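You operate a simulated robot arm through the tools that you are given. There is no shell and no other tool. Be economical: measure what you need, move in short steps, check, and stop when the job is done.

You run a simulated robot arm. Do the job below in one go: nothing can be reset, and whatever is moved stays where it is left.

TASK
Pump the tank to the card's pressure, run the timer, then vent it.
Fine: shut the cover and the white wheel before pumping; wait for the result; open the white wheel till the display shows nought. Where these are worked on the way, their far stop is far enough and under half their travel is too little: white wheel.

It is judged by the outcome, as a careful person would: the job done as asked, and still so three seconds after it is handed in. It fails if anything else is knocked over, pushed out of place, dropped, spilled or broken. A push-on lid holds only when it is set on centred and level and pressed home; a screw cap is set on level and turned clockwise until tight.

THE ROBOT
A 6-joint arm with a two-finger parallel gripper, fixed in place. Base frame: the origin is at the foot of the arm, x ahead of it, y to its left, z up; the work surface is at about z = 0.8. Units: m, rad, N and s.
With the tool pointing down near the work surface it reaches from about 0.24 to 0.64 m from the base axis. Its first joint turns from -1.152 to 1.152 rad. Payload 2.7 kg.
Tool frame: the origin (TCP) lies between the finger pads and is the grasp point; the fingertips stand 0.023 m ahead of it; z points along the fingers, y is the line along which they close. Largest opening 0.094 m; finger width 0.038, thickness 0.01; the body of the gripper, 0.054 by 0.096 m, starts 0.039 m behind the TCP.
Orientation is that of the tool frame in the base frame, as a unit quaternion [x, y, z, w]. With the fingers straight down and closing along the base's y, the tool's x points along the base's -x, its y along +y and its z along -z.

THE INTERFACE
- The arm moves only by the tool arm_command. Its argument "series" is a list of rows, each an object of numbers (a shift or turn left out is 0, a gripper value left out holds the last): "x", "y", "z": the shift along the tool's x, y, z in units of 500 mm (1.0 is 500 mm); "wx", "wy", "wz": the turn, a rotation vector about the tool's x, y, z in units of 120 degrees (1.0 is 120 degrees); "fingers": the opening, from 0 (shut) to 1 (fully open). In form: [{"x": .., "y": .., "z": .., "wx": .., "wy": .., "wz": .., "fingers": ..}, ...]. A call has 1 to 12 rows; each row is the pose to reach, as a shift and turn from the pose commanded when the call began, along the tool's axes at that moment. A call with a number of a shift or a turn outside -1 to 1 is refused whole. Rows are played at 5 a second. More than 0.05 m and 0.15 rad between two rows, or a gripper value outside its range, and nothing of the call is played. A pose out of reach is approached as far as the arm can. The call stops where the force on the tool passes 40 N (or 10 N more than at its start, if that is more) or the arm is blocked; 0.2 s more then pass. The fingers move at their own pace (about 0.045 m/s each) and stop on an object; they squeeze with about 29 N. The grip force told is the motor's: it shows also when the fingers shut on nothing. Time passes only in rows, and 0.2 s behind the last, so rows that repeat a pose let the fingers close. The reply holds the time, the measured pose of the TCP, the force on the tool along the base axes, the opening and the grip force, in the units named above and with some noise, with the torque about the TCP (base axes, N m) and any sound that the robot's microphone picked up.
- Cameras (640 x 400 px; columns grow to the right, rows downward): "scene" is fixed at [0.079, -0.43, 1.4127]; the picture's right is [0.76, -0.65, 0.00], its down [-0.33, -0.39, -0.86] and it looks along [0.56, 0.65, -0.51] (base axes); focal length 219 px, centre (320, 200). "wrist" rides on the gripper at [0.087, 0.016, -0.074] in the tool frame; the picture's right is [-0.18, 0.98, 0.00], its down [-0.58, -0.11, -0.81] and it looks along [-0.79, -0.15, 0.59] (tool axes); focal length 243 px, centre (320, 200). There is no depth. A picture from a camera that has moved, and an enlarged one, comes with that camera's place and axes in the base frame and with its lens.
- snapshot(camera): a new picture of that camera. The clock stands still meanwhile.
- inspect(camera, box): a new picture of the part [left, top, right, bottom] of that camera's present view, enlarged. The clock stands still meanwhile.
- sign_off(): hands the job in; it is judged then, once.

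Go step by step. Nothing tells you positions but the pictures and the camera data: compare them with the known pose of the tool, close in by small moves and look again before you grip or let go. The budget is 120 turns and 84 pictures, counting those below and the enlarged ones. Unless the task says otherwise, let go and move clear before handing in, and close with one line.

The tools are called after "Emit:" as a command line: name --argument value ..., lists and objects as JSON in quotes. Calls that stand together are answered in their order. arm_command: Moves the arm, as the interface text tells. Its arguments: {"type":"object","properties":{"series":{"type":"array","items":{"type":"object","properties":{"x":{"type":"number"},"y":{"type":"number"},"z":{"type":"number"},"wx":{"type":"number"},"wy":{"type":"number"},"wz":{"type":"number"},"fingers":{"type":"number"}}}}},"required":["series"]} The other tools are called the same way: snapshot (camera) takes a picture; inspect (camera, box) takes an enlarged picture of a part of a camera's view; sign_off () hands the job in.

At the start:

```text
t: 0.0
tool_pos: [0.3814, -0.0228, 1.2828]
tool_rot: [0.001, 1.0, -0.001, 0.001]
ft_force: [-0.3, 0.0, -0.5]
ft_torque: [-0.02, -0.02, 0.01]
finger_gap: 0.0938
finger_force: 0.0
```

scene: 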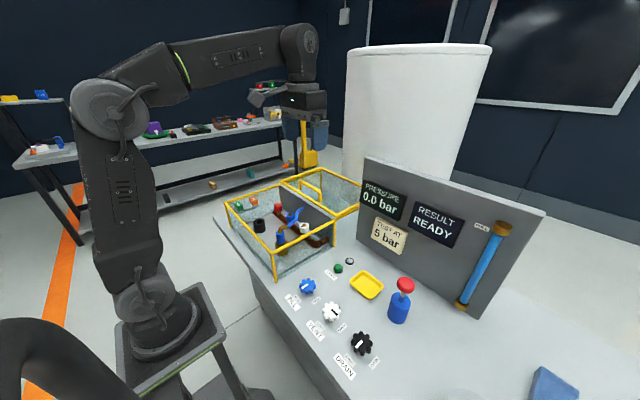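
wrist: 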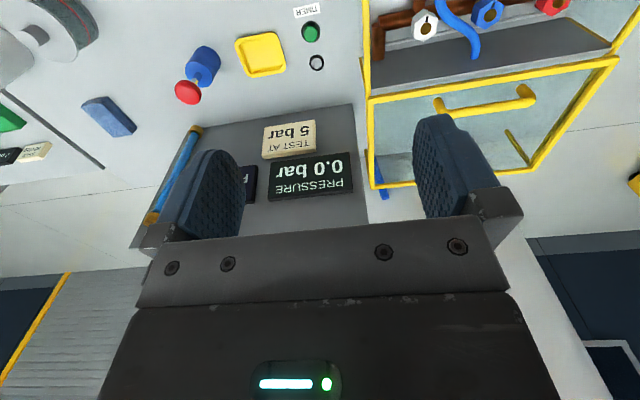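

I see a bench with a caged tank (yellow frame, apparently a cover), a panel with displays, three wheels (blue, white, black), a green timer button, a yellow tray and a blue pump with red knob. I'll take enlarged views first.

Emit:
inspect --camera "scene" --box '[270, 240, 430, 390]'

Emit:
inspect --camera "scene" --box '[210, 130, 370, 280]'

Emit:
inspect --camera "scene" --box '[350, 150, 550, 330]'

```text
2.67 times, centred on (350, 315) of scene
camera zoom: at [0.079, -0.43, 1.4127], right [0.76, -0.65, 0.0], down [-0.33, -0.39, -0.86], along [0.56, 0.65, -0.51], focal length 584 px, centre (240, -107)
```

zoom: 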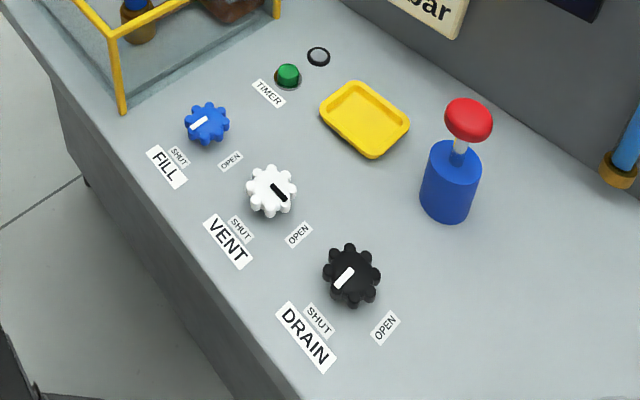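

```text
2.67 times, centred on (290, 205) of scene
camera zoom: at [0.079, -0.43, 1.4127], right [0.76, -0.65, 0.0], down [-0.33, -0.39, -0.86], along [0.56, 0.65, -0.51], focal length 584 px, centre (400, 187)
```

zoom: 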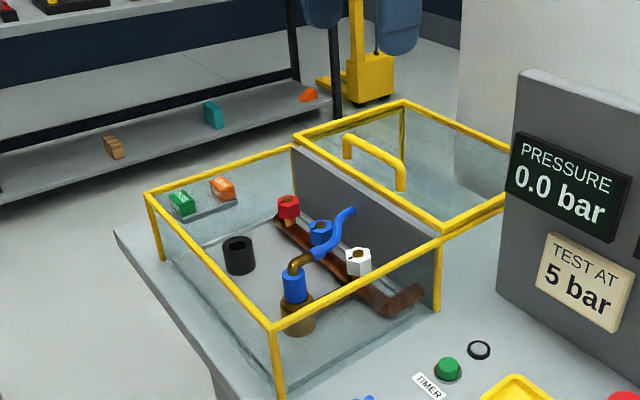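

```text
2.22 times, centred on (450, 240) of scene
camera zoom: at [0.079, -0.43, 1.4127], right [0.76, -0.65, 0.0], down [-0.33, -0.39, -0.86], along [0.56, 0.65, -0.51], focal length 487 px, centre (31, 111)
```

zoom: 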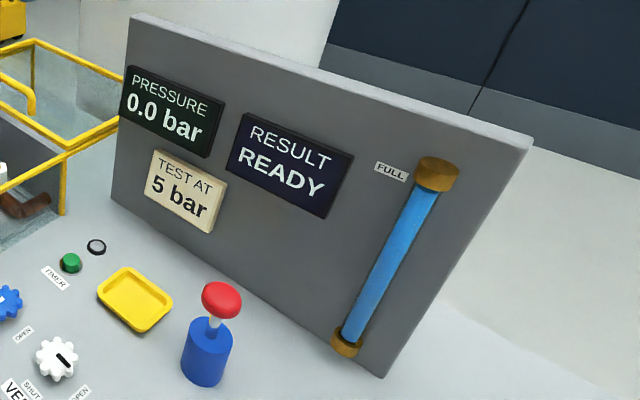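

The cover looks like a sliding lid (yellow frame, handle at about (0.60, 0.24, 0.97)) parked behind the box at x 0.575–0.85. The white wheel, at about (0.345, -0.173), stands at OPEN. I'll turn the tool so the fingers close along x and move above the handle.

Emit:
arm_command --series '[{"x": -0.035, "y": 0.035, "z": 0.03, "wz": -0.068}, {"x": -0.07, "y": 0.07, "z": 0.06, "wz": -0.136}, {"x": -0.105, "y": 0.105, "z": 0.09, "wz": -0.204}, {"x": -0.14, "y": 0.14, "z": 0.12, "wz": -0.272}, {"x": -0.175, "y": 0.175, "z": 0.15, "wz": -0.34}, {"x": -0.21, "y": 0.21, "z": 0.18, "wz": -0.408}, {"x": -0.245, "y": 0.245, "z": 0.21, "wz": -0.476}, {"x": -0.28, "y": 0.28, "z": 0.24, "wz": -0.544}, {"x": -0.315, "y": 0.315, "z": 0.27, "wz": -0.612}, {"x": -0.35, "y": 0.35, "z": 0.3, "wz": -0.68}, {"x": -0.38, "y": 0.38, "z": 0.32, "wz": -0.75}, {"x": -0.38, "y": 0.38, "z": 0.32, "wz": -0.75}]'

Emit:
snapshot --camera "wrist"

Emit:
snapshot --camera "scene"

```text
t: 2.6
tool_pos: [0.5709, 0.1701, 1.1232]
tool_rot: [0.708, -0.706, 0.003, 0.001]
ft_force: [0.4, 0.0, 0.6]
ft_torque: [-0.02, 0.0, -0.02]
finger_gap: 0.0938
finger_force: 0.1
```

```text
78 pictures are left
camera wrist: at [0.5566, 0.0827, 1.1975], right [-0.98, 0.18, 0.0], down [0.11, 0.58, 0.8], along [0.15, 0.79, -0.59], focal length 243 px, centre (320, 200)
```

wrist: 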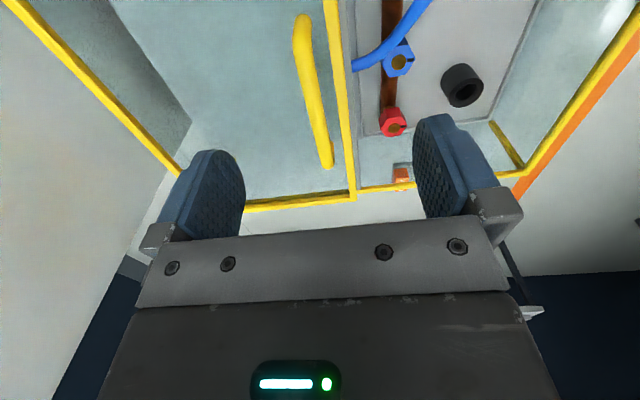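

```text
77 pictures are left
```

scene: 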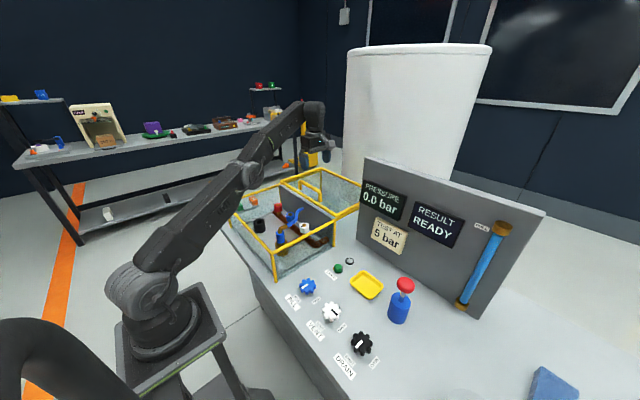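

The handle bar runs along y at x≈0.588, y 0.16–0.30, top z≈0.98. I'll lower the open fingers astride it.

Emit:
arm_command --series '[{"x": -0.08, "y": -0.034, "z": 0.05}, {"x": -0.08, "y": -0.034, "z": 0.12}, {"x": -0.08, "y": -0.034, "z": 0.18}, {"x": -0.08, "y": -0.034, "z": 0.24}, {"x": -0.08, "y": -0.034, "z": 0.3}, {"x": -0.08, "y": -0.034, "z": 0.3}]'

Emit:
snapshot --camera "wrist"

Emit:
inspect --camera "scene" --box '[210, 110, 370, 260]'

```text
refused: row 1 steps farther than a row can; nothing moved
```

```text
76 pictures are left
camera wrist: at [0.5566, 0.0827, 1.1975], right [-0.98, 0.18, 0.0], down [0.11, 0.58, 0.8], along [0.15, 0.79, -0.59], focal length 243 px, centre (320, 200)
```

wrist: 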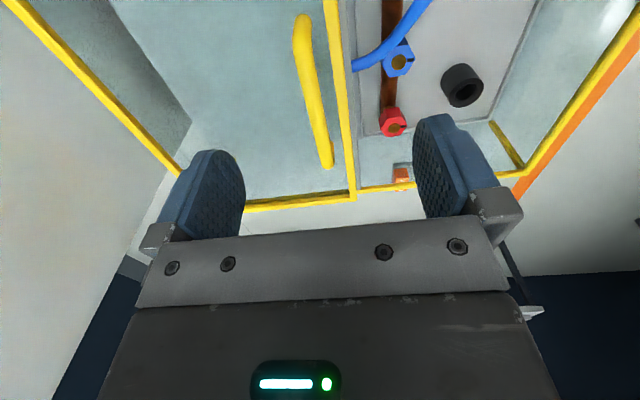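

```text
2.67 times, centred on (290, 185) of scene
camera zoom: at [0.079, -0.43, 1.4127], right [0.76, -0.65, 0.0], down [-0.33, -0.39, -0.86], along [0.56, 0.65, -0.51], focal length 584 px, centre (400, 240)
```

zoom: 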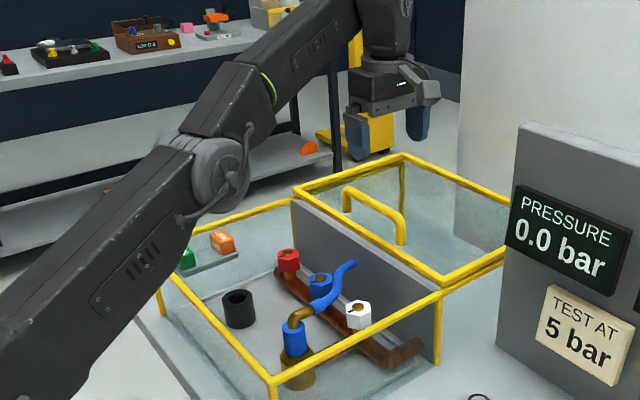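

That first step was a little too long, so I'll split it up.

Emit:
arm_command --series '[{"x": -0.04, "y": -0.017, "z": 0.05}, {"x": -0.08, "y": -0.034, "z": 0.12}, {"x": -0.08, "y": -0.034, "z": 0.18}, {"x": -0.08, "y": -0.034, "z": 0.24}, {"x": -0.08, "y": -0.034, "z": 0.3}, {"x": -0.08, "y": -0.034, "z": 0.3}]'

Emit:
snapshot --camera "wrist"

Emit:
inspect --camera "scene" --box '[210, 110, 370, 260]'

```text
t: 4.0
tool_pos: [0.5895, 0.2068, 0.9729]
tool_rot: [0.707, -0.707, 0.002, 0.0]
ft_force: [0.1, -0.3, 1.0]
ft_torque: [-0.01, 0.0, 0.0]
finger_gap: 0.094
finger_force: 0.0
out of reach, approached as far as the arm can: row 1, 2
```

```text
74 pictures are left
camera wrist: at [0.574, 0.1203, 1.047], right [-0.98, 0.18, 0.0], down [0.11, 0.58, 0.81], along [0.15, 0.79, -0.59], focal length 243 px, centre (320, 200)
```

wrist: 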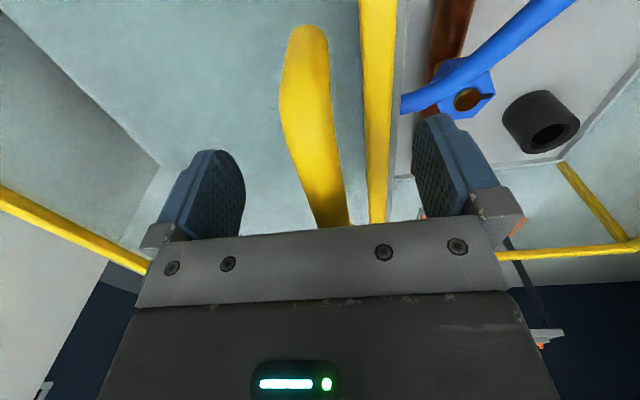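

```text
2.67 times, centred on (290, 185) of scene
camera zoom: at [0.079, -0.43, 1.4127], right [0.76, -0.65, 0.0], down [-0.33, -0.39, -0.86], along [0.56, 0.65, -0.51], focal length 584 px, centre (400, 240)
```

zoom: 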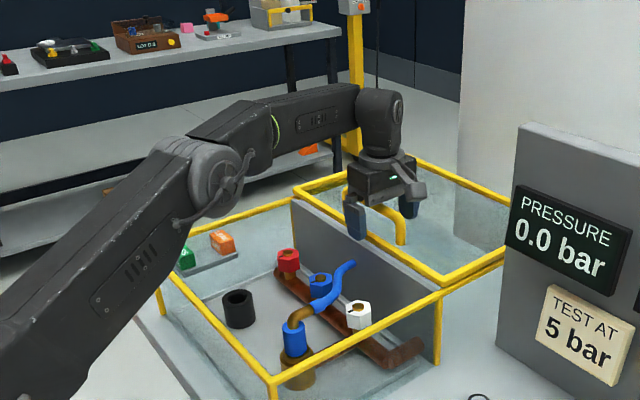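

The fingers straddle the bar with the tips above the frame. I'll close on it.

Emit:
arm_command --series '[{"fingers": 0}, {"fingers": 0}, {"fingers": 0}, {"fingers": 0}, {"fingers": 0}, {"fingers": 0}]'

Emit:
inspect --camera "scene" --box '[210, 110, 370, 260]'

```text
t: 5.3
tool_pos: [0.5844, 0.2077, 0.9722]
tool_rot: [-0.707, 0.708, 0.002, -0.008]
ft_force: [-16.2, -4.6, 7.5]
ft_torque: [0.32, 0.01, -0.05]
finger_gap: 0.016
finger_force: 28.4
stopped in row 6: the force on the tool passed its limit at 45 N (the readings are from after the stop); the commanded pose is now the measured one
```

```text
2.67 times, centred on (290, 185) of scene
camera zoom: at [0.0784, -0.4302, 1.4126], right [0.76, -0.65, 0.0], down [-0.33, -0.39, -0.86], along [0.56, 0.65, -0.51], focal length 584 px, centre (400, 240)
```

zoom: 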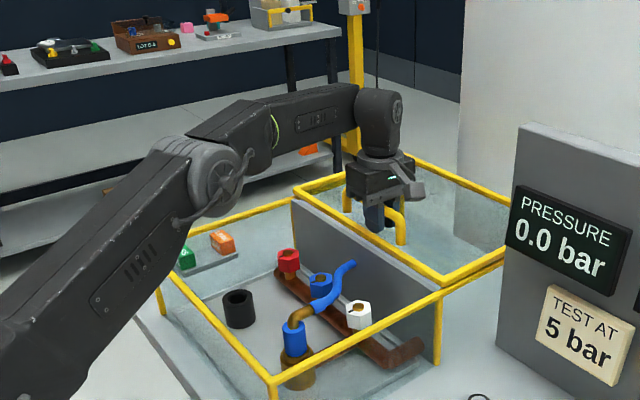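

The bar is gripped (16 mm). I'll try a gentle pull towards -x.

Emit:
arm_command --series '[{"y": 0.01}, {"y": 0.025}, {"y": 0.04}, {"y": 0.06}]'

Emit:
inspect --camera "scene" --box '[210, 110, 370, 260]'

```text
t: 6.3
tool_pos: [0.5563, 0.2067, 0.9717]
tool_rot: [0.707, -0.707, -0.003, 0.006]
ft_force: [2.2, -9.1, 1.9]
ft_torque: [0.2, 0.08, 0.24]
finger_gap: 0.016
finger_force: 45.1
```

```text
2.67 times, centred on (290, 185) of scene
camera zoom: at [0.079, -0.4303, 1.4126], right [0.76, -0.65, 0.0], down [-0.33, -0.39, -0.86], along [0.56, 0.65, -0.51], focal length 584 px, centre (400, 240)
```

zoom: 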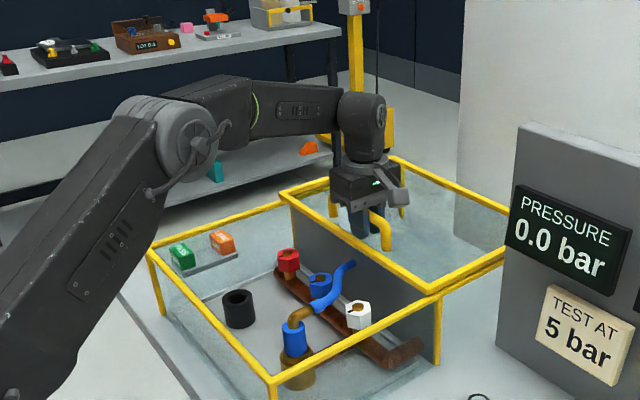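

It slides freely. I'll keep going towards the front.

Emit:
arm_command --series '[{"y": 0.03}, {"y": 0.06}, {"y": 0.09}, {"y": 0.12}, {"y": 0.15}, {"y": 0.18}, {"y": 0.21}, {"y": 0.24}, {"y": 0.27}, {"y": 0.3}, {"y": 0.33}, {"y": 0.36}]'

Emit:
arm_command --series '[{"y": 0.02}, {"y": 0.04}, {"y": 0.06}, {"y": 0.08}, {"y": 0.1}, {"y": 0.12}, {"y": 0.14}]'

Emit:
inspect --camera "scene" --box '[210, 130, 370, 280]'

```text
t: 8.9
tool_pos: [0.3756, 0.2066, 0.9729]
tool_rot: [0.707, -0.707, -0.002, 0.009]
ft_force: [2.2, 1.8, -33.2]
ft_torque: [-0.19, 0.12, -0.1]
finger_gap: 0.0157
finger_force: 44.7
```

```text
t: 10.4
tool_pos: [0.3145, 0.2069, 0.9757]
tool_rot: [0.708, -0.706, -0.001, 0.005]
ft_force: [8.3, 3.8, -6.7]
ft_torque: [-0.29, -0.03, -0.07]
finger_gap: 0.0158
finger_force: 44.7
stopped in row 7: the force on the tool passed its limit at 47 N (the readings are from after the stop); the commanded pose is now the measured one
```

```text
2.67 times, centred on (290, 205) of scene
camera zoom: at [0.0793, -0.4299, 1.4127], right [0.76, -0.65, 0.0], down [-0.33, -0.39, -0.86], along [0.56, 0.65, -0.51], focal length 584 px, centre (400, 187)
```

zoom: 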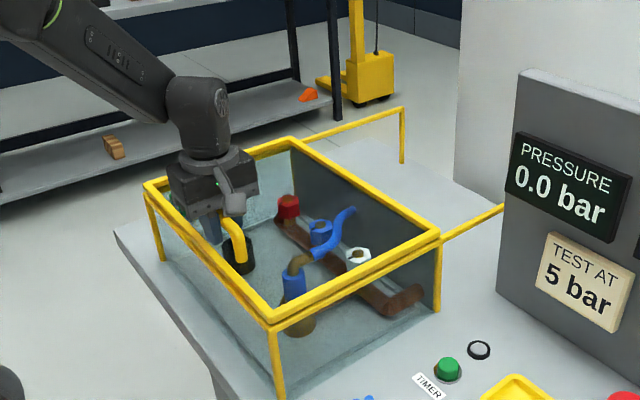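

The cover is shut against its stop. I'll let go and rise.

Emit:
arm_command --series '[{"fingers": 1}, {"fingers": 1}, {"fingers": 1}, {"fingers": 1}, {"fingers": 1}, {"z": -0.05}, {"z": -0.12}, {"z": -0.2}, {"z": -0.2}]'

Emit:
arm_command --series '[{"x": 0.07, "y": -0.005}, {"x": 0.14, "y": -0.01}, {"x": 0.22, "y": -0.02}, {"x": 0.3, "y": -0.03}, {"x": 0.38, "y": -0.04}, {"x": 0.46, "y": -0.05}, {"x": 0.54, "y": -0.06}, {"x": 0.62, "y": -0.06}, {"x": 0.7, "y": -0.06}, {"x": 0.76, "y": -0.06}, {"x": 0.76, "y": -0.06}]'

Emit:
snapshot --camera "wrist"

Emit:
snapshot --camera "scene"

```text
t: 12.4
tool_pos: [0.3137, 0.207, 1.0737]
tool_rot: [-0.707, 0.707, 0.002, -0.005]
ft_force: [-0.4, 0.6, 0.0]
ft_torque: [0.04, 0.02, 0.03]
finger_gap: 0.0942
finger_force: 0.0
```

```text
t: 14.8
tool_pos: [0.3431, -0.1738, 1.0764]
tool_rot: [-0.707, 0.707, 0.001, -0.006]
ft_force: [1.2, 0.1, 0.3]
ft_torque: [0.03, 0.0, 0.03]
finger_gap: 0.0938
finger_force: 0.0
```

```text
69 pictures are left
camera wrist: at [0.33, -0.2602, 1.1509], right [-0.98, 0.18, 0.01], down [0.12, 0.59, 0.8], along [0.14, 0.79, -0.6], focal length 243 px, centre (320, 200)
```

wrist: 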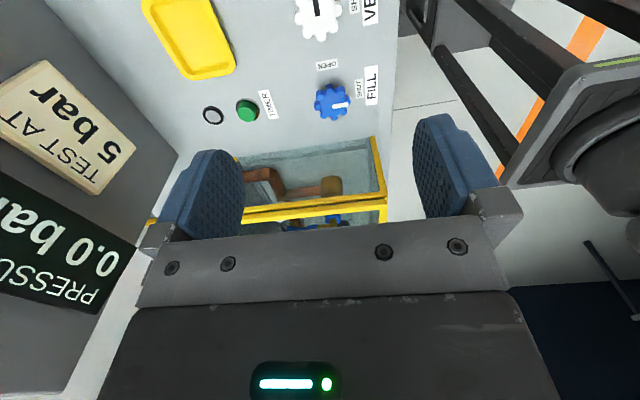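

```text
68 pictures are left
```

scene: 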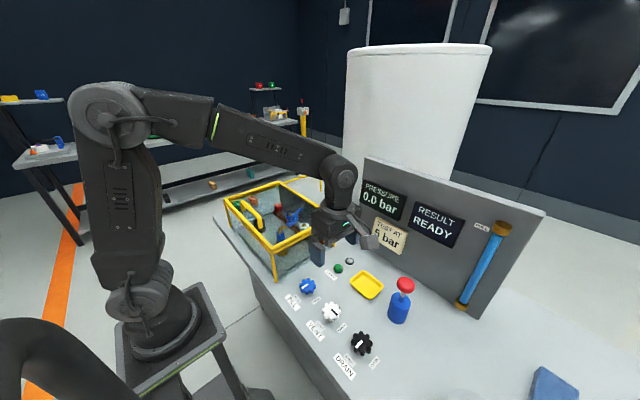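

White wheel computed at (0.346, -0.168), z≈0.82. I'll descend part of the way and look.

Emit:
arm_command --series '[{"x": -0.006, "y": -0.003, "z": 0.08}, {"x": -0.012, "y": -0.006, "z": 0.16}, {"x": -0.012, "y": -0.006, "z": 0.24}, {"x": -0.012, "y": -0.006, "z": 0.32}, {"x": -0.012, "y": -0.006, "z": 0.38}, {"x": -0.012, "y": -0.006, "z": 0.42}, {"x": -0.012, "y": -0.006, "z": 0.42}]'

Emit:
snapshot --camera "wrist"

Emit:
inspect --camera "scene" --box '[270, 240, 430, 390]'

```text
t: 16.4
tool_pos: [0.3478, -0.1692, 0.8689]
tool_rot: [-0.707, 0.707, 0.001, -0.006]
ft_force: [-0.1, -0.6, -0.3]
ft_torque: [0.01, -0.02, 0.01]
finger_gap: 0.0942
finger_force: 0.1
```

```text
67 pictures are left
camera wrist: at [0.3334, -0.2559, 0.9436], right [-0.98, 0.18, 0.01], down [0.12, 0.59, 0.8], along [0.14, 0.79, -0.6], focal length 243 px, centre (320, 200)
```

wrist: 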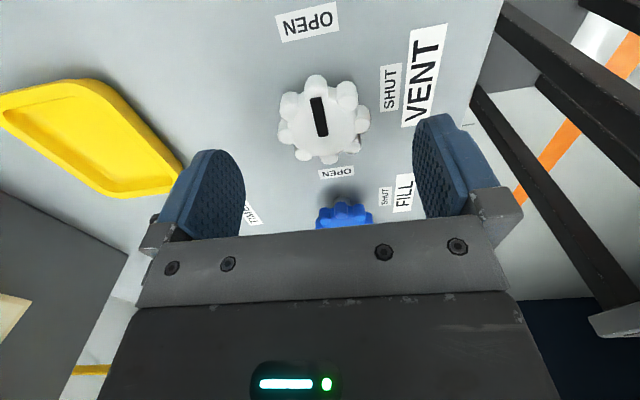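

```text
2.67 times, centred on (350, 315) of scene
camera zoom: at [0.079, -0.43, 1.4127], right [0.76, -0.65, 0.0], down [-0.33, -0.39, -0.86], along [0.56, 0.65, -0.51], focal length 584 px, centre (240, -107)
```

zoom: 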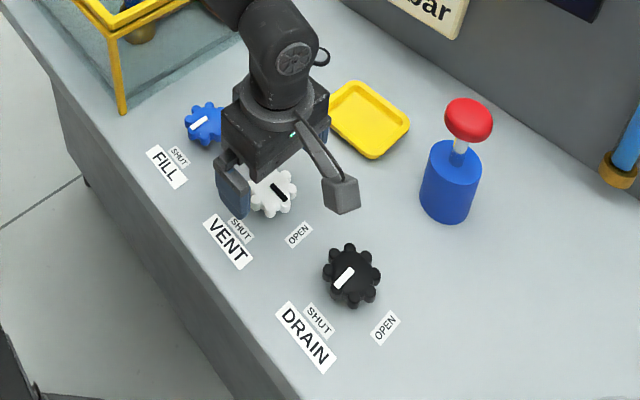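

The wheel is centred between the fingers. I'll go down and close on it.

Emit:
arm_command --series '[{"x": 0.003, "y": 0.003, "z": 0.04}, {"x": 0.003, "y": 0.003, "z": 0.076}, {"x": 0.003, "y": 0.003, "z": 0.076, "fingers": 0.3}, {"x": 0.003, "y": 0.003, "z": 0.076, "fingers": 0.3}, {"x": 0.003, "y": 0.003, "z": 0.076, "fingers": 0.3}, {"x": 0.003, "y": 0.003, "z": 0.076, "fingers": 0.3}, {"x": 0.003, "y": 0.003, "z": 0.076, "fingers": 0.3}]'

Emit:
snapshot --camera "wrist"

```text
t: 18.0
tool_pos: [0.3442, -0.1704, 0.8301]
tool_rot: [-0.706, 0.708, 0.0, -0.005]
ft_force: [6.7, -0.6, -8.9]
ft_torque: [-0.24, -0.89, -0.01]
finger_gap: 0.0502
finger_force: 44.7
```

```text
65 pictures are left
camera wrist: at [0.331, -0.2575, 0.9055], right [-0.98, 0.18, 0.01], down [0.11, 0.59, 0.8], along [0.14, 0.79, -0.6], focal length 243 px, centre (320, 200)
```

wrist: 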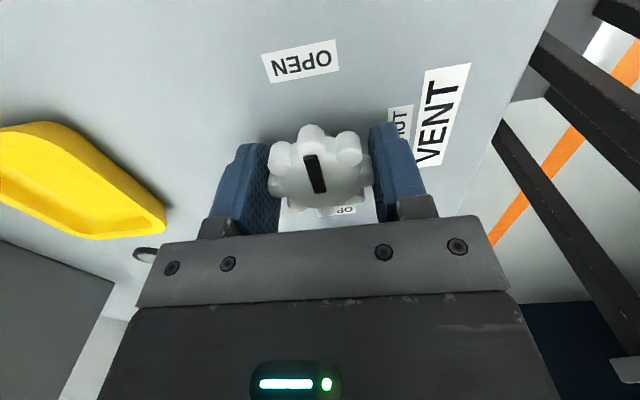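

Wheel held at 50 mm. I'll turn clockwise (+wz) about 90° towards SHUT.

Emit:
arm_command --series '[{"wz": 0.06}, {"wz": 0.12}, {"wz": 0.18}, {"wz": 0.24}, {"wz": 0.3}, {"wz": 0.36}, {"wz": 0.42}, {"wz": 0.48}, {"wz": 0.54}, {"wz": 0.6}, {"wz": 0.66}, {"wz": 0.72}]'

Emit:
snapshot --camera "wrist"

Emit:
inspect --camera "scene" --box '[270, 240, 430, 390]'

```text
t: 20.6
tool_pos: [0.3445, -0.1696, 0.8296]
tool_rot: [-0.029, 1.0, -0.004, -0.006]
ft_force: [-14.1, -18.2, 26.5]
ft_torque: [0.34, -0.27, 0.0]
finger_gap: 0.0497
finger_force: 44.5
```

```text
64 pictures are left
camera wrist: at [0.2591, -0.159, 0.9054], right [0.12, 0.99, -0.01], down [0.6, -0.07, 0.8], along [0.79, -0.1, -0.6], focal length 243 px, centre (320, 200)
```

wrist: 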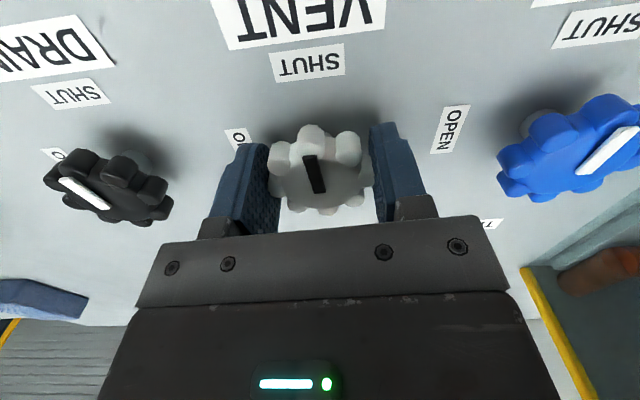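

```text
2.67 times, centred on (350, 315) of scene
camera zoom: at [0.0783, -0.4303, 1.4126], right [0.76, -0.65, 0.0], down [-0.33, -0.39, -0.86], along [0.56, 0.65, -0.51], focal length 584 px, centre (240, -107)
```

zoom: 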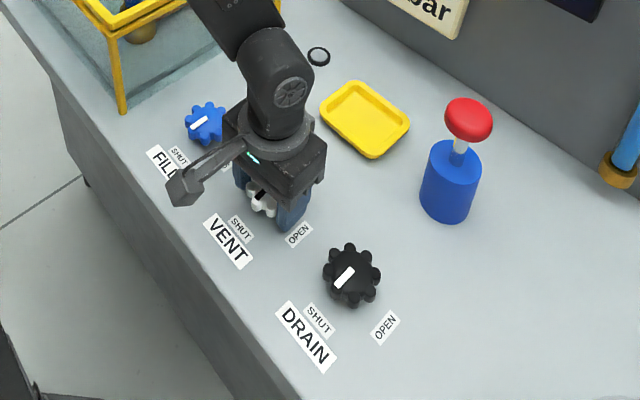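

The wheel has turned about 86°, with no end torque yet. I'll turn on to feel for the stop.

Emit:
arm_command --series '[{"wz": 0.03}, {"wz": 0.06}, {"wz": 0.09}, {"wz": 0.09}]'

Emit:
snapshot --camera "wrist"

```text
t: 21.6
tool_pos: [0.3462, -0.171, 0.8288]
tool_rot: [0.062, 0.998, -0.004, -0.004]
ft_force: [10.1, -13.4, -0.6]
ft_torque: [0.29, -0.33, 0.66]
finger_gap: 0.0495
finger_force: 44.7
```

```text
62 pictures are left
camera wrist: at [0.2643, -0.1431, 0.904], right [0.3, 0.95, -0.01], down [0.57, -0.17, 0.8], along [0.76, -0.25, -0.59], focal length 243 px, centre (320, 200)
```

wrist: 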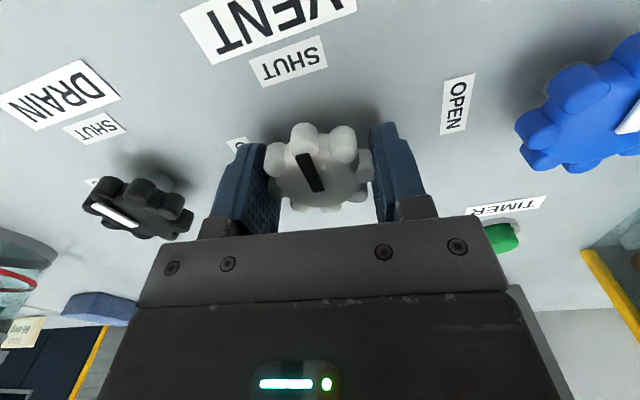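

Torque of 0.66 Nm and a slight slip of the mark: the wheel is at its SHUT stop. I'll release and rise, then check.

Emit:
arm_command --series '[{"fingers": 1}, {"fingers": 1}, {"fingers": 1}, {"fingers": 1}, {"z": -0.08, "wz": -0.03}, {"z": -0.16, "wz": -0.06}, {"z": -0.24, "wz": -0.06}, {"z": -0.32, "wz": -0.06}, {"z": -0.4, "wz": -0.06}, {"z": -0.4, "wz": -0.06}]'

Emit:
snapshot --camera "wrist"

Emit:
inspect --camera "scene" --box '[270, 240, 430, 390]'

```text
t: 23.8
tool_pos: [0.3468, -0.1687, 1.0294]
tool_rot: [0.0, 1.0, -0.004, -0.005]
ft_force: [0.0, -0.3, -0.6]
ft_torque: [0.01, 0.02, -0.02]
finger_gap: 0.0941
finger_force: 0.0
```

```text
61 pictures are left
camera wrist: at [0.2629, -0.1528, 1.1047], right [0.18, 0.98, -0.01], down [0.59, -0.1, 0.8], along [0.79, -0.15, -0.6], focal length 243 px, centre (320, 200)
```

wrist: 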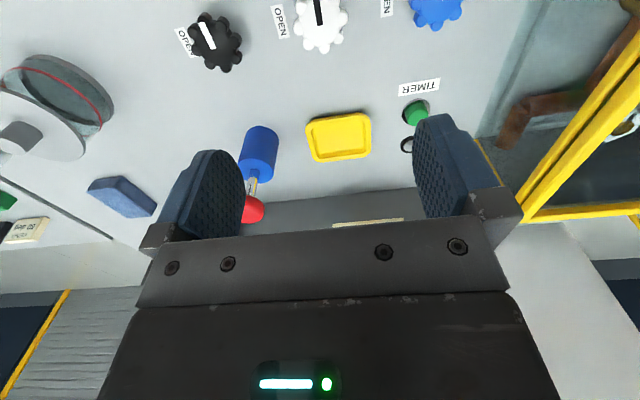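

```text
2.67 times, centred on (350, 315) of scene
camera zoom: at [0.0789, -0.43, 1.4127], right [0.76, -0.65, 0.0], down [-0.33, -0.39, -0.86], along [0.56, 0.65, -0.51], focal length 584 px, centre (240, -107)
```

zoom: 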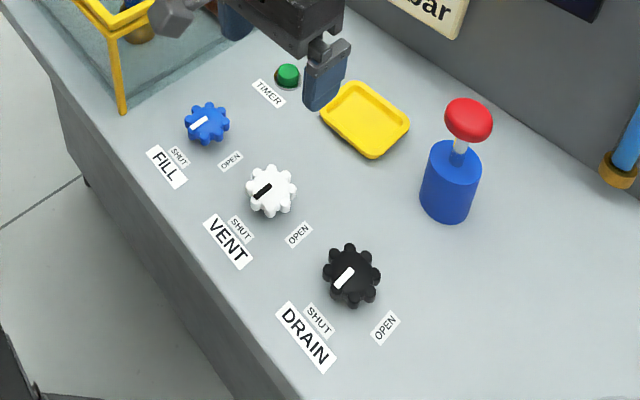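

White now points to SHUT. The pump knob is triangulated at (0.50, -0.287), top z≈0.94. I'll shut the fingers and move above it.

Emit:
arm_command --series '[{"x": -0.06, "y": -0.045, "fingers": 0}, {"x": -0.12, "y": -0.09, "fingers": 0}, {"x": -0.18, "y": -0.135, "fingers": 0}, {"x": -0.24, "y": -0.18, "fingers": 0}, {"x": -0.306, "y": -0.236, "fingers": 0}, {"x": -0.306, "y": -0.236, "fingers": 0}]'

Emit:
snapshot --camera "wrist"

Emit:
inspect --camera "scene" --box '[340, 180, 500, 330]'

```text
t: 25.2
tool_pos: [0.4989, -0.2849, 1.0303]
tool_rot: [-0.001, 1.0, -0.004, -0.005]
ft_force: [-0.6, -0.8, -0.2]
ft_torque: [-0.01, -0.02, -0.01]
finger_gap: 0.0
finger_force: 29.3
```

```text
59 pictures are left
camera wrist: at [0.4153, -0.2695, 1.1053], right [0.18, 0.98, -0.01], down [0.59, -0.1, 0.8], along [0.79, -0.15, -0.6], focal length 243 px, centre (320, 200)
```

wrist: 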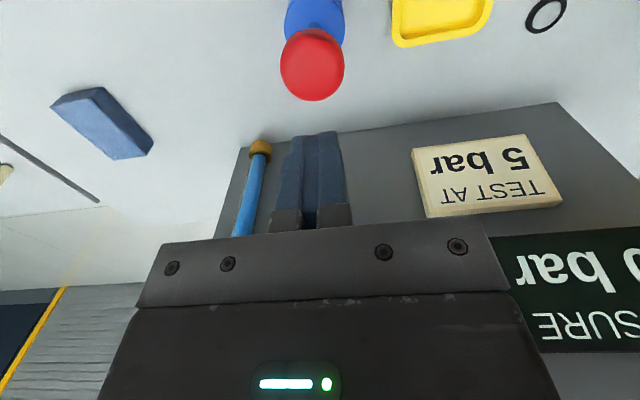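

```text
2.67 times, centred on (420, 255) of scene
camera zoom: at [0.079, -0.43, 1.4127], right [0.76, -0.65, 0.0], down [-0.33, -0.39, -0.86], along [0.56, 0.65, -0.51], focal length 584 px, centre (53, 53)
```

zoom: 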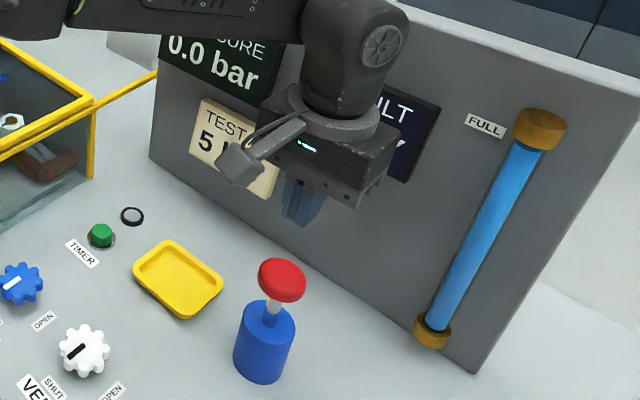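

Aligned within millimetres. I'll press down gently and watch the force.

Emit:
arm_command --series '[{"x": 0.006, "y": -0.006, "z": 0.06}, {"x": 0.006, "y": -0.006, "z": 0.1}, {"x": 0.006, "y": -0.006, "z": 0.12}, {"x": 0.006, "y": -0.006, "z": 0.13}, {"x": 0.006, "y": -0.006, "z": 0.14}, {"x": 0.006, "y": -0.006, "z": 0.15}, {"x": 0.006, "y": -0.006, "z": 0.16}, {"x": 0.006, "y": -0.006, "z": 0.17}]'

Emit:
inspect --camera "scene" --box '[340, 150, 500, 330]'

```text
t: 27.0
tool_pos: [0.4946, -0.2894, 0.9445]
tool_rot: [0.0, 1.0, -0.003, -0.004]
ft_force: [3.7, 3.8, 8.3]
ft_torque: [0.09, -0.23, 0.02]
finger_gap: 0.0
finger_force: 28.9
```

```text
2.22 times, centred on (420, 240) of scene
camera zoom: at [0.0789, -0.4298, 1.4127], right [0.76, -0.65, 0.0], down [-0.33, -0.39, -0.86], along [0.56, 0.65, -0.51], focal length 487 px, centre (98, 111)
```

zoom: 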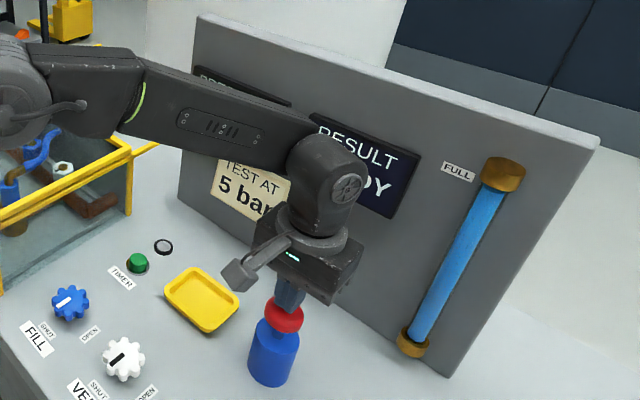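

The knob is going down under light force. I'll push on to the bottom of the stroke.

Emit:
arm_command --series '[{"z": 0.015}, {"z": 0.03}, {"z": 0.045}, {"z": 0.06}, {"z": 0.075}, {"z": 0.075}]'

Emit:
inspect --camera "scene" --box '[340, 150, 500, 330]'

Emit:
snapshot --camera "wrist"

```text
t: 27.8
tool_pos: [0.4957, -0.2906, 0.9301]
tool_rot: [-0.001, 1.0, -0.005, -0.001]
ft_force: [-5.9, 4.8, 12.9]
ft_torque: [0.11, -0.06, 0.08]
finger_gap: 0.0002
finger_force: 28.8
stopped in row 4: the force on the tool passed its limit at 49 N (the readings are from after the stop); the commanded pose is now the measured one
```

```text
2.22 times, centred on (420, 240) of scene
camera zoom: at [0.0786, -0.4298, 1.4128], right [0.76, -0.65, 0.0], down [-0.33, -0.39, -0.86], along [0.56, 0.65, -0.51], focal length 487 px, centre (98, 111)
```

zoom: 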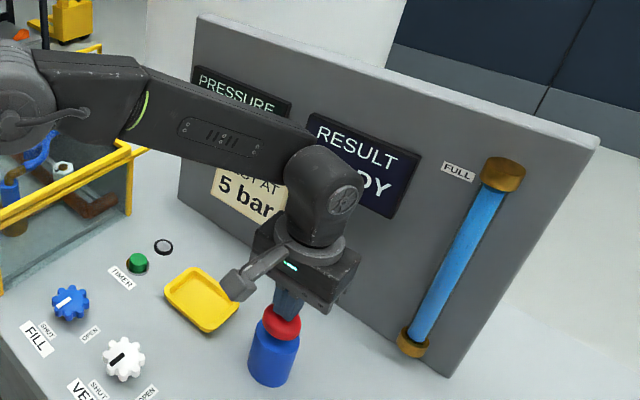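

```text
55 pictures are left
camera wrist: at [0.4114, -0.2738, 1.0044], right [0.18, 0.98, -0.01], down [0.58, -0.1, 0.81], along [0.79, -0.15, -0.59], focal length 243 px, centre (320, 200)
```

wrist: 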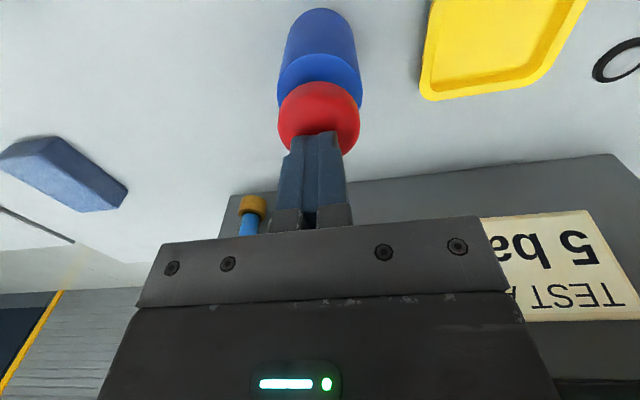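

Bottom reached with TCP at about 0.930. I'll raise the tool and read the display.

Emit:
arm_command --series '[{"z": -0.03}, {"z": -0.06}, {"z": -0.1}, {"z": -0.16}, {"z": -0.2}]'

Emit:
inspect --camera "scene" --box '[340, 150, 500, 330]'

```text
t: 29.0
tool_pos: [0.4978, -0.2893, 1.0288]
tool_rot: [-0.001, 1.0, -0.004, -0.003]
ft_force: [-0.8, -0.1, -0.3]
ft_torque: [0.0, 0.0, 0.05]
finger_gap: 0.0001
finger_force: 29.0
```

```text
2.22 times, centred on (420, 240) of scene
camera zoom: at [0.079, -0.43, 1.4127], right [0.76, -0.65, 0.0], down [-0.33, -0.39, -0.86], along [0.56, 0.65, -0.51], focal length 487 px, centre (98, 111)
```

zoom: 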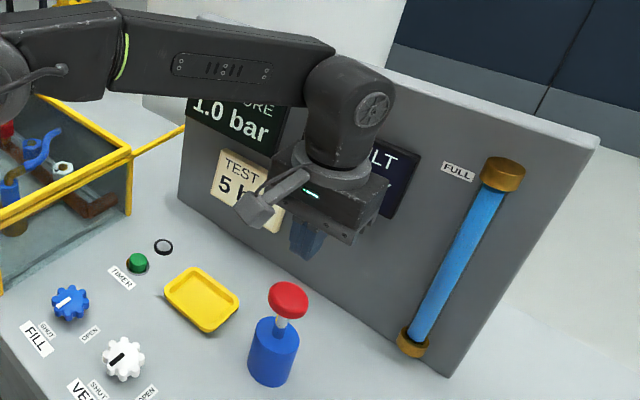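

One full stroke gives 1.0 bar, and the knob springs back. Second stroke, then check.

Emit:
arm_command --series '[{"z": 0.07}, {"z": 0.13}, {"z": 0.16}, {"z": 0.185}, {"z": 0.2}, {"z": 0.204}, {"z": 0.18}, {"z": 0.13}, {"z": 0.06}, {"z": 0.0}]'

Emit:
inspect --camera "scene" --box '[340, 150, 500, 330]'

```text
t: 31.2
tool_pos: [0.4968, -0.2909, 1.0275]
tool_rot: [-0.001, 1.0, -0.005, -0.002]
ft_force: [0.3, 0.7, -0.4]
ft_torque: [0.02, 0.01, -0.02]
finger_gap: 0.0
finger_force: 29.8
```

```text
2.22 times, centred on (420, 240) of scene
camera zoom: at [0.0789, -0.43, 1.4127], right [0.76, -0.65, 0.0], down [-0.33, -0.39, -0.86], along [0.56, 0.65, -0.51], focal length 487 px, centre (98, 111)
```

zoom: 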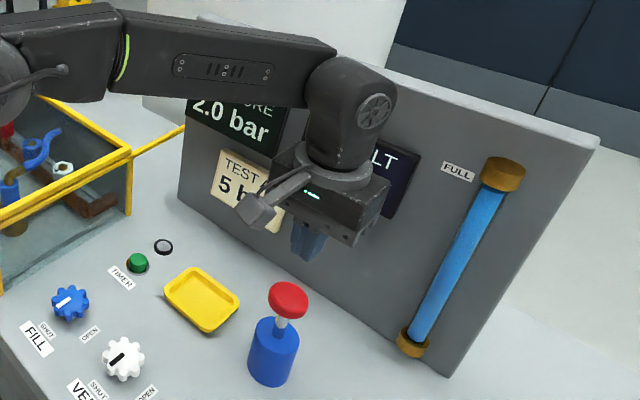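

2.0 bar. Two more of the same strokes, then check again.

Emit:
arm_command --series '[{"z": 0.07}, {"z": 0.13}, {"z": 0.16}, {"z": 0.185}, {"z": 0.2}, {"z": 0.204}, {"z": 0.18}, {"z": 0.13}, {"z": 0.06}, {"z": 0.0}]'

Emit:
arm_command --series '[{"z": 0.07}, {"z": 0.13}, {"z": 0.16}, {"z": 0.185}, {"z": 0.2}, {"z": 0.204}, {"z": 0.18}, {"z": 0.13}, {"z": 0.06}, {"z": 0.0}]'

Emit:
inspect --camera "scene" --box '[340, 150, 500, 330]'

```text
t: 33.4
tool_pos: [0.4964, -0.2901, 1.0282]
tool_rot: [-0.001, 1.0, -0.004, -0.004]
ft_force: [0.5, -0.7, -0.7]
ft_torque: [0.02, -0.01, 0.0]
finger_gap: 0.0
finger_force: 28.6
```

```text
t: 35.6
tool_pos: [0.4939, -0.2902, 1.0281]
tool_rot: [0.0, 1.0, -0.004, -0.003]
ft_force: [0.3, 0.8, -0.1]
ft_torque: [-0.02, 0.01, 0.0]
finger_gap: 0.0
finger_force: 29.2
```

```text
2.22 times, centred on (420, 240) of scene
camera zoom: at [0.079, -0.43, 1.4127], right [0.76, -0.65, 0.0], down [-0.33, -0.39, -0.86], along [0.56, 0.65, -0.51], focal length 487 px, centre (98, 111)
```

zoom: 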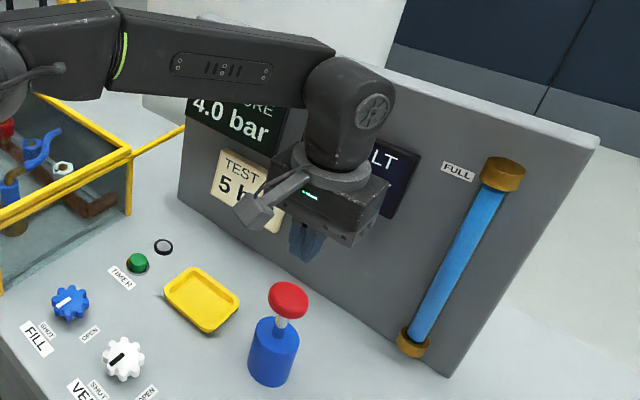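

4.0 bar. One last stroke.

Emit:
arm_command --series '[{"z": 0.07}, {"z": 0.13}, {"z": 0.16}, {"z": 0.185}, {"z": 0.2}, {"z": 0.204}, {"z": 0.18}, {"z": 0.13}, {"z": 0.06}, {"z": 0.0}]'

Emit:
inspect --camera "scene" --box '[340, 150, 500, 330]'

```text
t: 37.8
tool_pos: [0.4962, -0.289, 1.026]
tool_rot: [-0.001, 1.0, -0.004, -0.002]
ft_force: [-1.0, 0.0, 0.1]
ft_torque: [0.0, 0.0, 0.0]
finger_gap: 0.0
finger_force: 29.1
```

```text
2.22 times, centred on (420, 240) of scene
camera zoom: at [0.079, -0.43, 1.4127], right [0.76, -0.65, 0.0], down [-0.33, -0.39, -0.86], along [0.56, 0.65, -0.51], focal length 487 px, centre (98, 111)
```

zoom: 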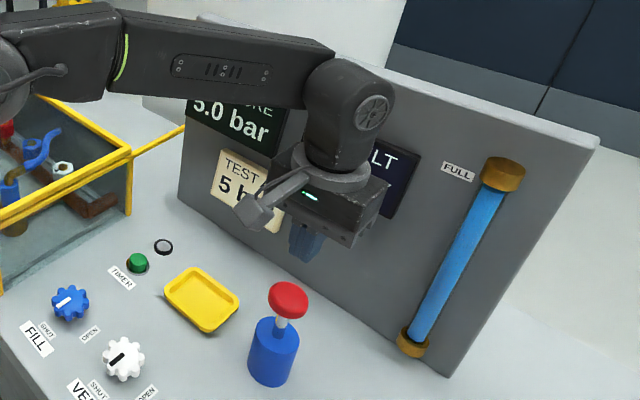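

5.0 bar, matching the card. Next is the green timer button at about (0.478, -0.062); I'll move above it.

Emit:
arm_command --series '[{"x": 0.007, "y": 0.08}, {"x": 0.014, "y": 0.16}, {"x": 0.021, "y": 0.24}, {"x": 0.028, "y": 0.32}, {"x": 0.034, "y": 0.4}, {"x": 0.034, "y": 0.456, "z": 0.04}, {"x": 0.034, "y": 0.456, "z": 0.12}, {"x": 0.034, "y": 0.456, "z": 0.2}, {"x": 0.034, "y": 0.456, "z": 0.26}, {"x": 0.034, "y": 0.456, "z": 0.26}]'

Emit:
snapshot --camera "wrist"

Emit:
snapshot --camera "scene"

```text
t: 40.0
tool_pos: [0.4795, -0.0616, 0.8947]
tool_rot: [-0.001, 1.0, -0.005, -0.002]
ft_force: [-0.2, 0.3, -0.1]
ft_torque: [0.01, 0.02, -0.03]
finger_gap: 0.0001
finger_force: 29.5
```

```text
50 pictures are left
camera wrist: at [0.3945, -0.0455, 0.9692], right [0.18, 0.98, -0.01], down [0.59, -0.1, 0.8], along [0.79, -0.15, -0.59], focal length 243 px, centre (320, 200)
```

wrist: 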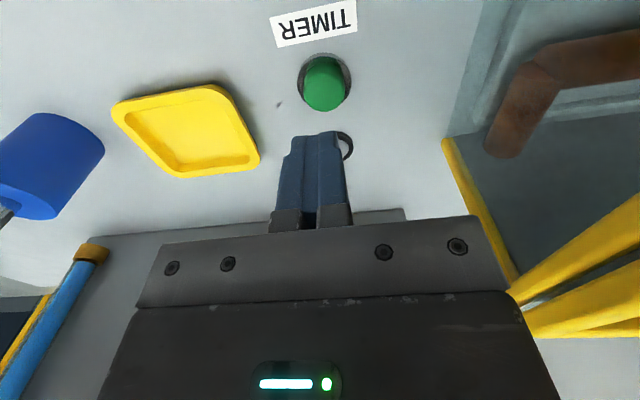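

```text
49 pictures are left
```

scene: 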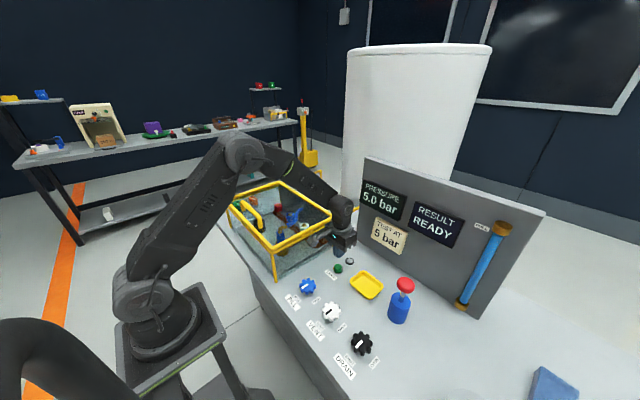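

Over the button. I'll press slowly.

Emit:
arm_command --series '[{"y": 0.004, "z": 0.05}, {"y": 0.004, "z": 0.08}, {"y": 0.004, "z": 0.09}, {"y": 0.004, "z": 0.1}, {"y": 0.004, "z": 0.11}, {"y": 0.004, "z": 0.118}, {"y": 0.004, "z": 0.124}]'

Emit:
snapshot --camera "scene"

```text
t: 41.6
tool_pos: [0.479, -0.0602, 0.8352]
tool_rot: [-0.001, 1.0, -0.004, -0.003]
ft_force: [-3.2, 3.0, 8.2]
ft_torque: [0.05, -0.03, 0.04]
finger_gap: 0.0
finger_force: 30.1
heard: click
```

```text
48 pictures are left
```

scene: 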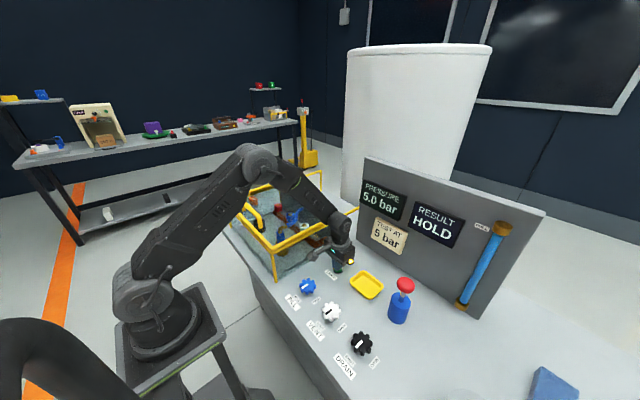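

A click, and the result shows HOLD: the timer is running. I'll rise and move above the white wheel while waiting.

Emit:
arm_command --series '[{"z": -0.06}, {"z": -0.12}, {"z": -0.2}, {"z": -0.28}, {"x": 0.06, "y": -0.05, "z": -0.32}, {"x": 0.12, "y": -0.1, "z": -0.32}, {"x": 0.18, "y": -0.15, "z": -0.32}, {"x": 0.24, "y": -0.2, "z": -0.32}, {"x": 0.264, "y": -0.22, "z": -0.32, "fingers": 1}, {"x": 0.264, "y": -0.22, "z": -0.32, "fingers": 1}, {"x": 0.264, "y": -0.22, "z": -0.32, "fingers": 1}, {"x": 0.264, "y": -0.22, "z": -0.32, "fingers": 1}]'

Emit:
snapshot --camera "scene"

Emit:
snapshot --camera "wrist"

```text
t: 44.2
tool_pos: [0.3461, -0.1701, 0.995]
tool_rot: [-0.001, 1.0, -0.005, -0.002]
ft_force: [0.3, 0.5, -0.9]
ft_torque: [-0.01, 0.01, 0.01]
finger_gap: 0.0865
finger_force: 0.0
```

```text
47 pictures are left
```

scene: 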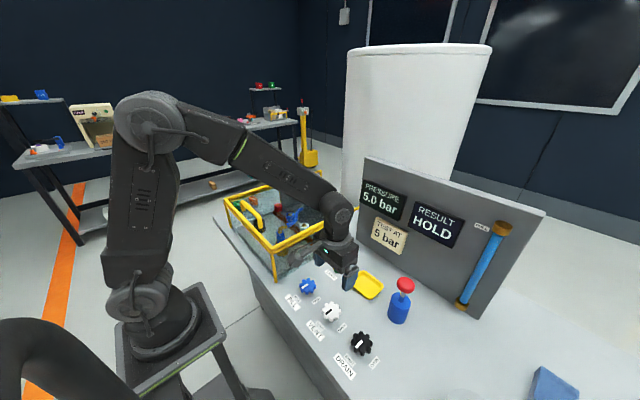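

```text
46 pictures are left
camera wrist: at [0.2626, -0.1539, 1.0688], right [0.18, 0.98, -0.01], down [0.59, -0.1, 0.8], along [0.79, -0.15, -0.59], focal length 243 px, centre (320, 200)
```

wrist: 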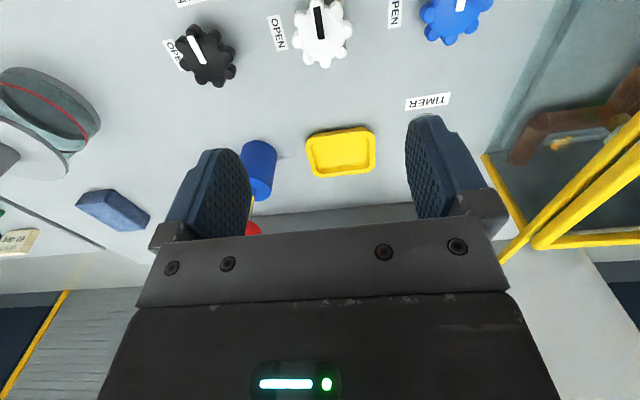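

Still HOLD. I'll lower to just above the wheel (not touching) and wait.

Emit:
arm_command --series '[{"z": 0.06}, {"z": 0.12}, {"z": 0.18}, {"z": 0.22}, {"z": 0.22}, {"z": 0.22}, {"z": 0.22}, {"z": 0.22}, {"z": 0.22}, {"z": 0.22}, {"z": 0.22}, {"z": 0.22}]'

Emit:
arm_command --series '[{}, {}, {}, {}, {}, {}, {}, {}, {}, {}, {}, {}]'

Emit:
inspect --camera "scene" --box '[340, 150, 500, 330]'

Emit:
snapshot --camera "wrist"

```text
t: 46.8
tool_pos: [0.3465, -0.1715, 0.8852]
tool_rot: [-0.001, 1.0, -0.004, -0.002]
ft_force: [-0.1, 0.4, -0.1]
ft_torque: [-0.01, -0.01, 0.02]
finger_gap: 0.094
finger_force: 0.1
```

```text
t: 49.4
tool_pos: [0.3476, -0.1715, 0.8847]
tool_rot: [-0.001, 1.0, -0.004, -0.003]
ft_force: [0.0, 0.1, -1.0]
ft_torque: [0.0, -0.01, -0.01]
finger_gap: 0.0942
finger_force: 0.1
```

```text
2.22 times, centred on (420, 240) of scene
camera zoom: at [0.079, -0.43, 1.4127], right [0.76, -0.65, 0.0], down [-0.33, -0.39, -0.86], along [0.56, 0.65, -0.51], focal length 487 px, centre (98, 111)
```

zoom: 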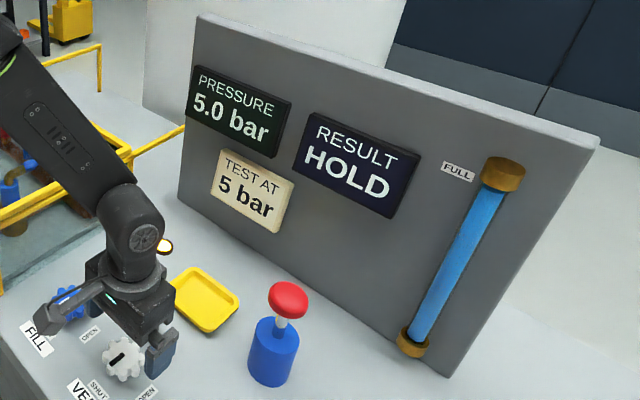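

```text
44 pictures are left
camera wrist: at [0.2629, -0.1547, 0.9595], right [0.18, 0.98, -0.01], down [0.59, -0.1, 0.8], along [0.79, -0.15, -0.59], focal length 243 px, centre (320, 200)
```

wrist: 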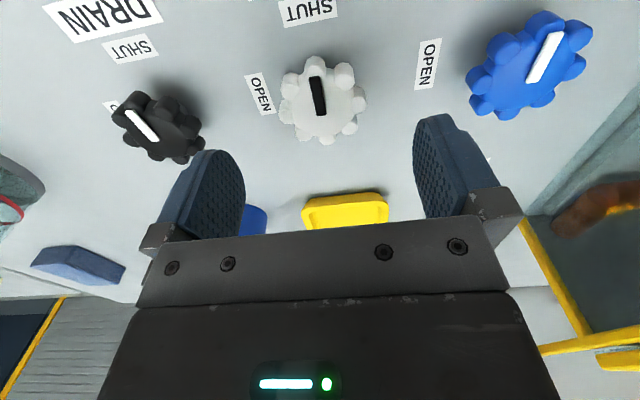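

Still HOLD at 5.0 bar; waiting further.

Emit:
arm_command --series '[{}, {}, {}, {}, {}, {}, {}, {}, {}, {}, {}, {}]'

Emit:
arm_command --series '[{}, {}, {}, {}, {}, {}, {}, {}, {}, {}, {}, {}]'

Emit:
inspect --camera "scene" --box '[340, 150, 500, 330]'

```text
t: 52.0
tool_pos: [0.3479, -0.1711, 0.8854]
tool_rot: [-0.001, 1.0, -0.004, -0.002]
ft_force: [-0.3, -0.2, 0.2]
ft_torque: [0.01, -0.01, 0.0]
finger_gap: 0.094
finger_force: 0.0
```

```text
t: 54.6
tool_pos: [0.3477, -0.17, 0.8852]
tool_rot: [-0.001, 1.0, -0.005, -0.002]
ft_force: [-0.3, -0.9, -0.1]
ft_torque: [0.02, -0.03, 0.0]
finger_gap: 0.0939
finger_force: 0.0
```

```text
2.22 times, centred on (420, 240) of scene
camera zoom: at [0.079, -0.43, 1.4127], right [0.76, -0.65, 0.0], down [-0.33, -0.39, -0.86], along [0.56, 0.65, -0.51], focal length 487 px, centre (98, 111)
```

zoom: 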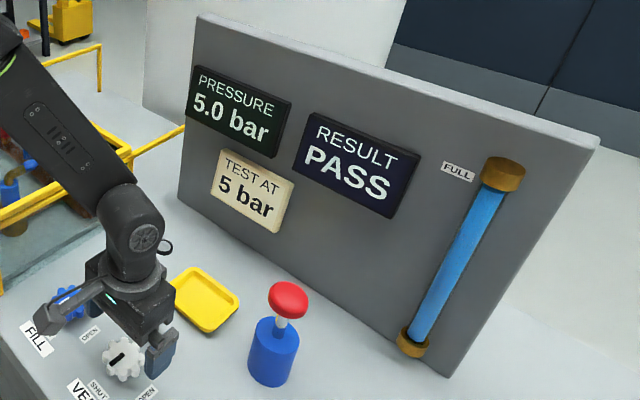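

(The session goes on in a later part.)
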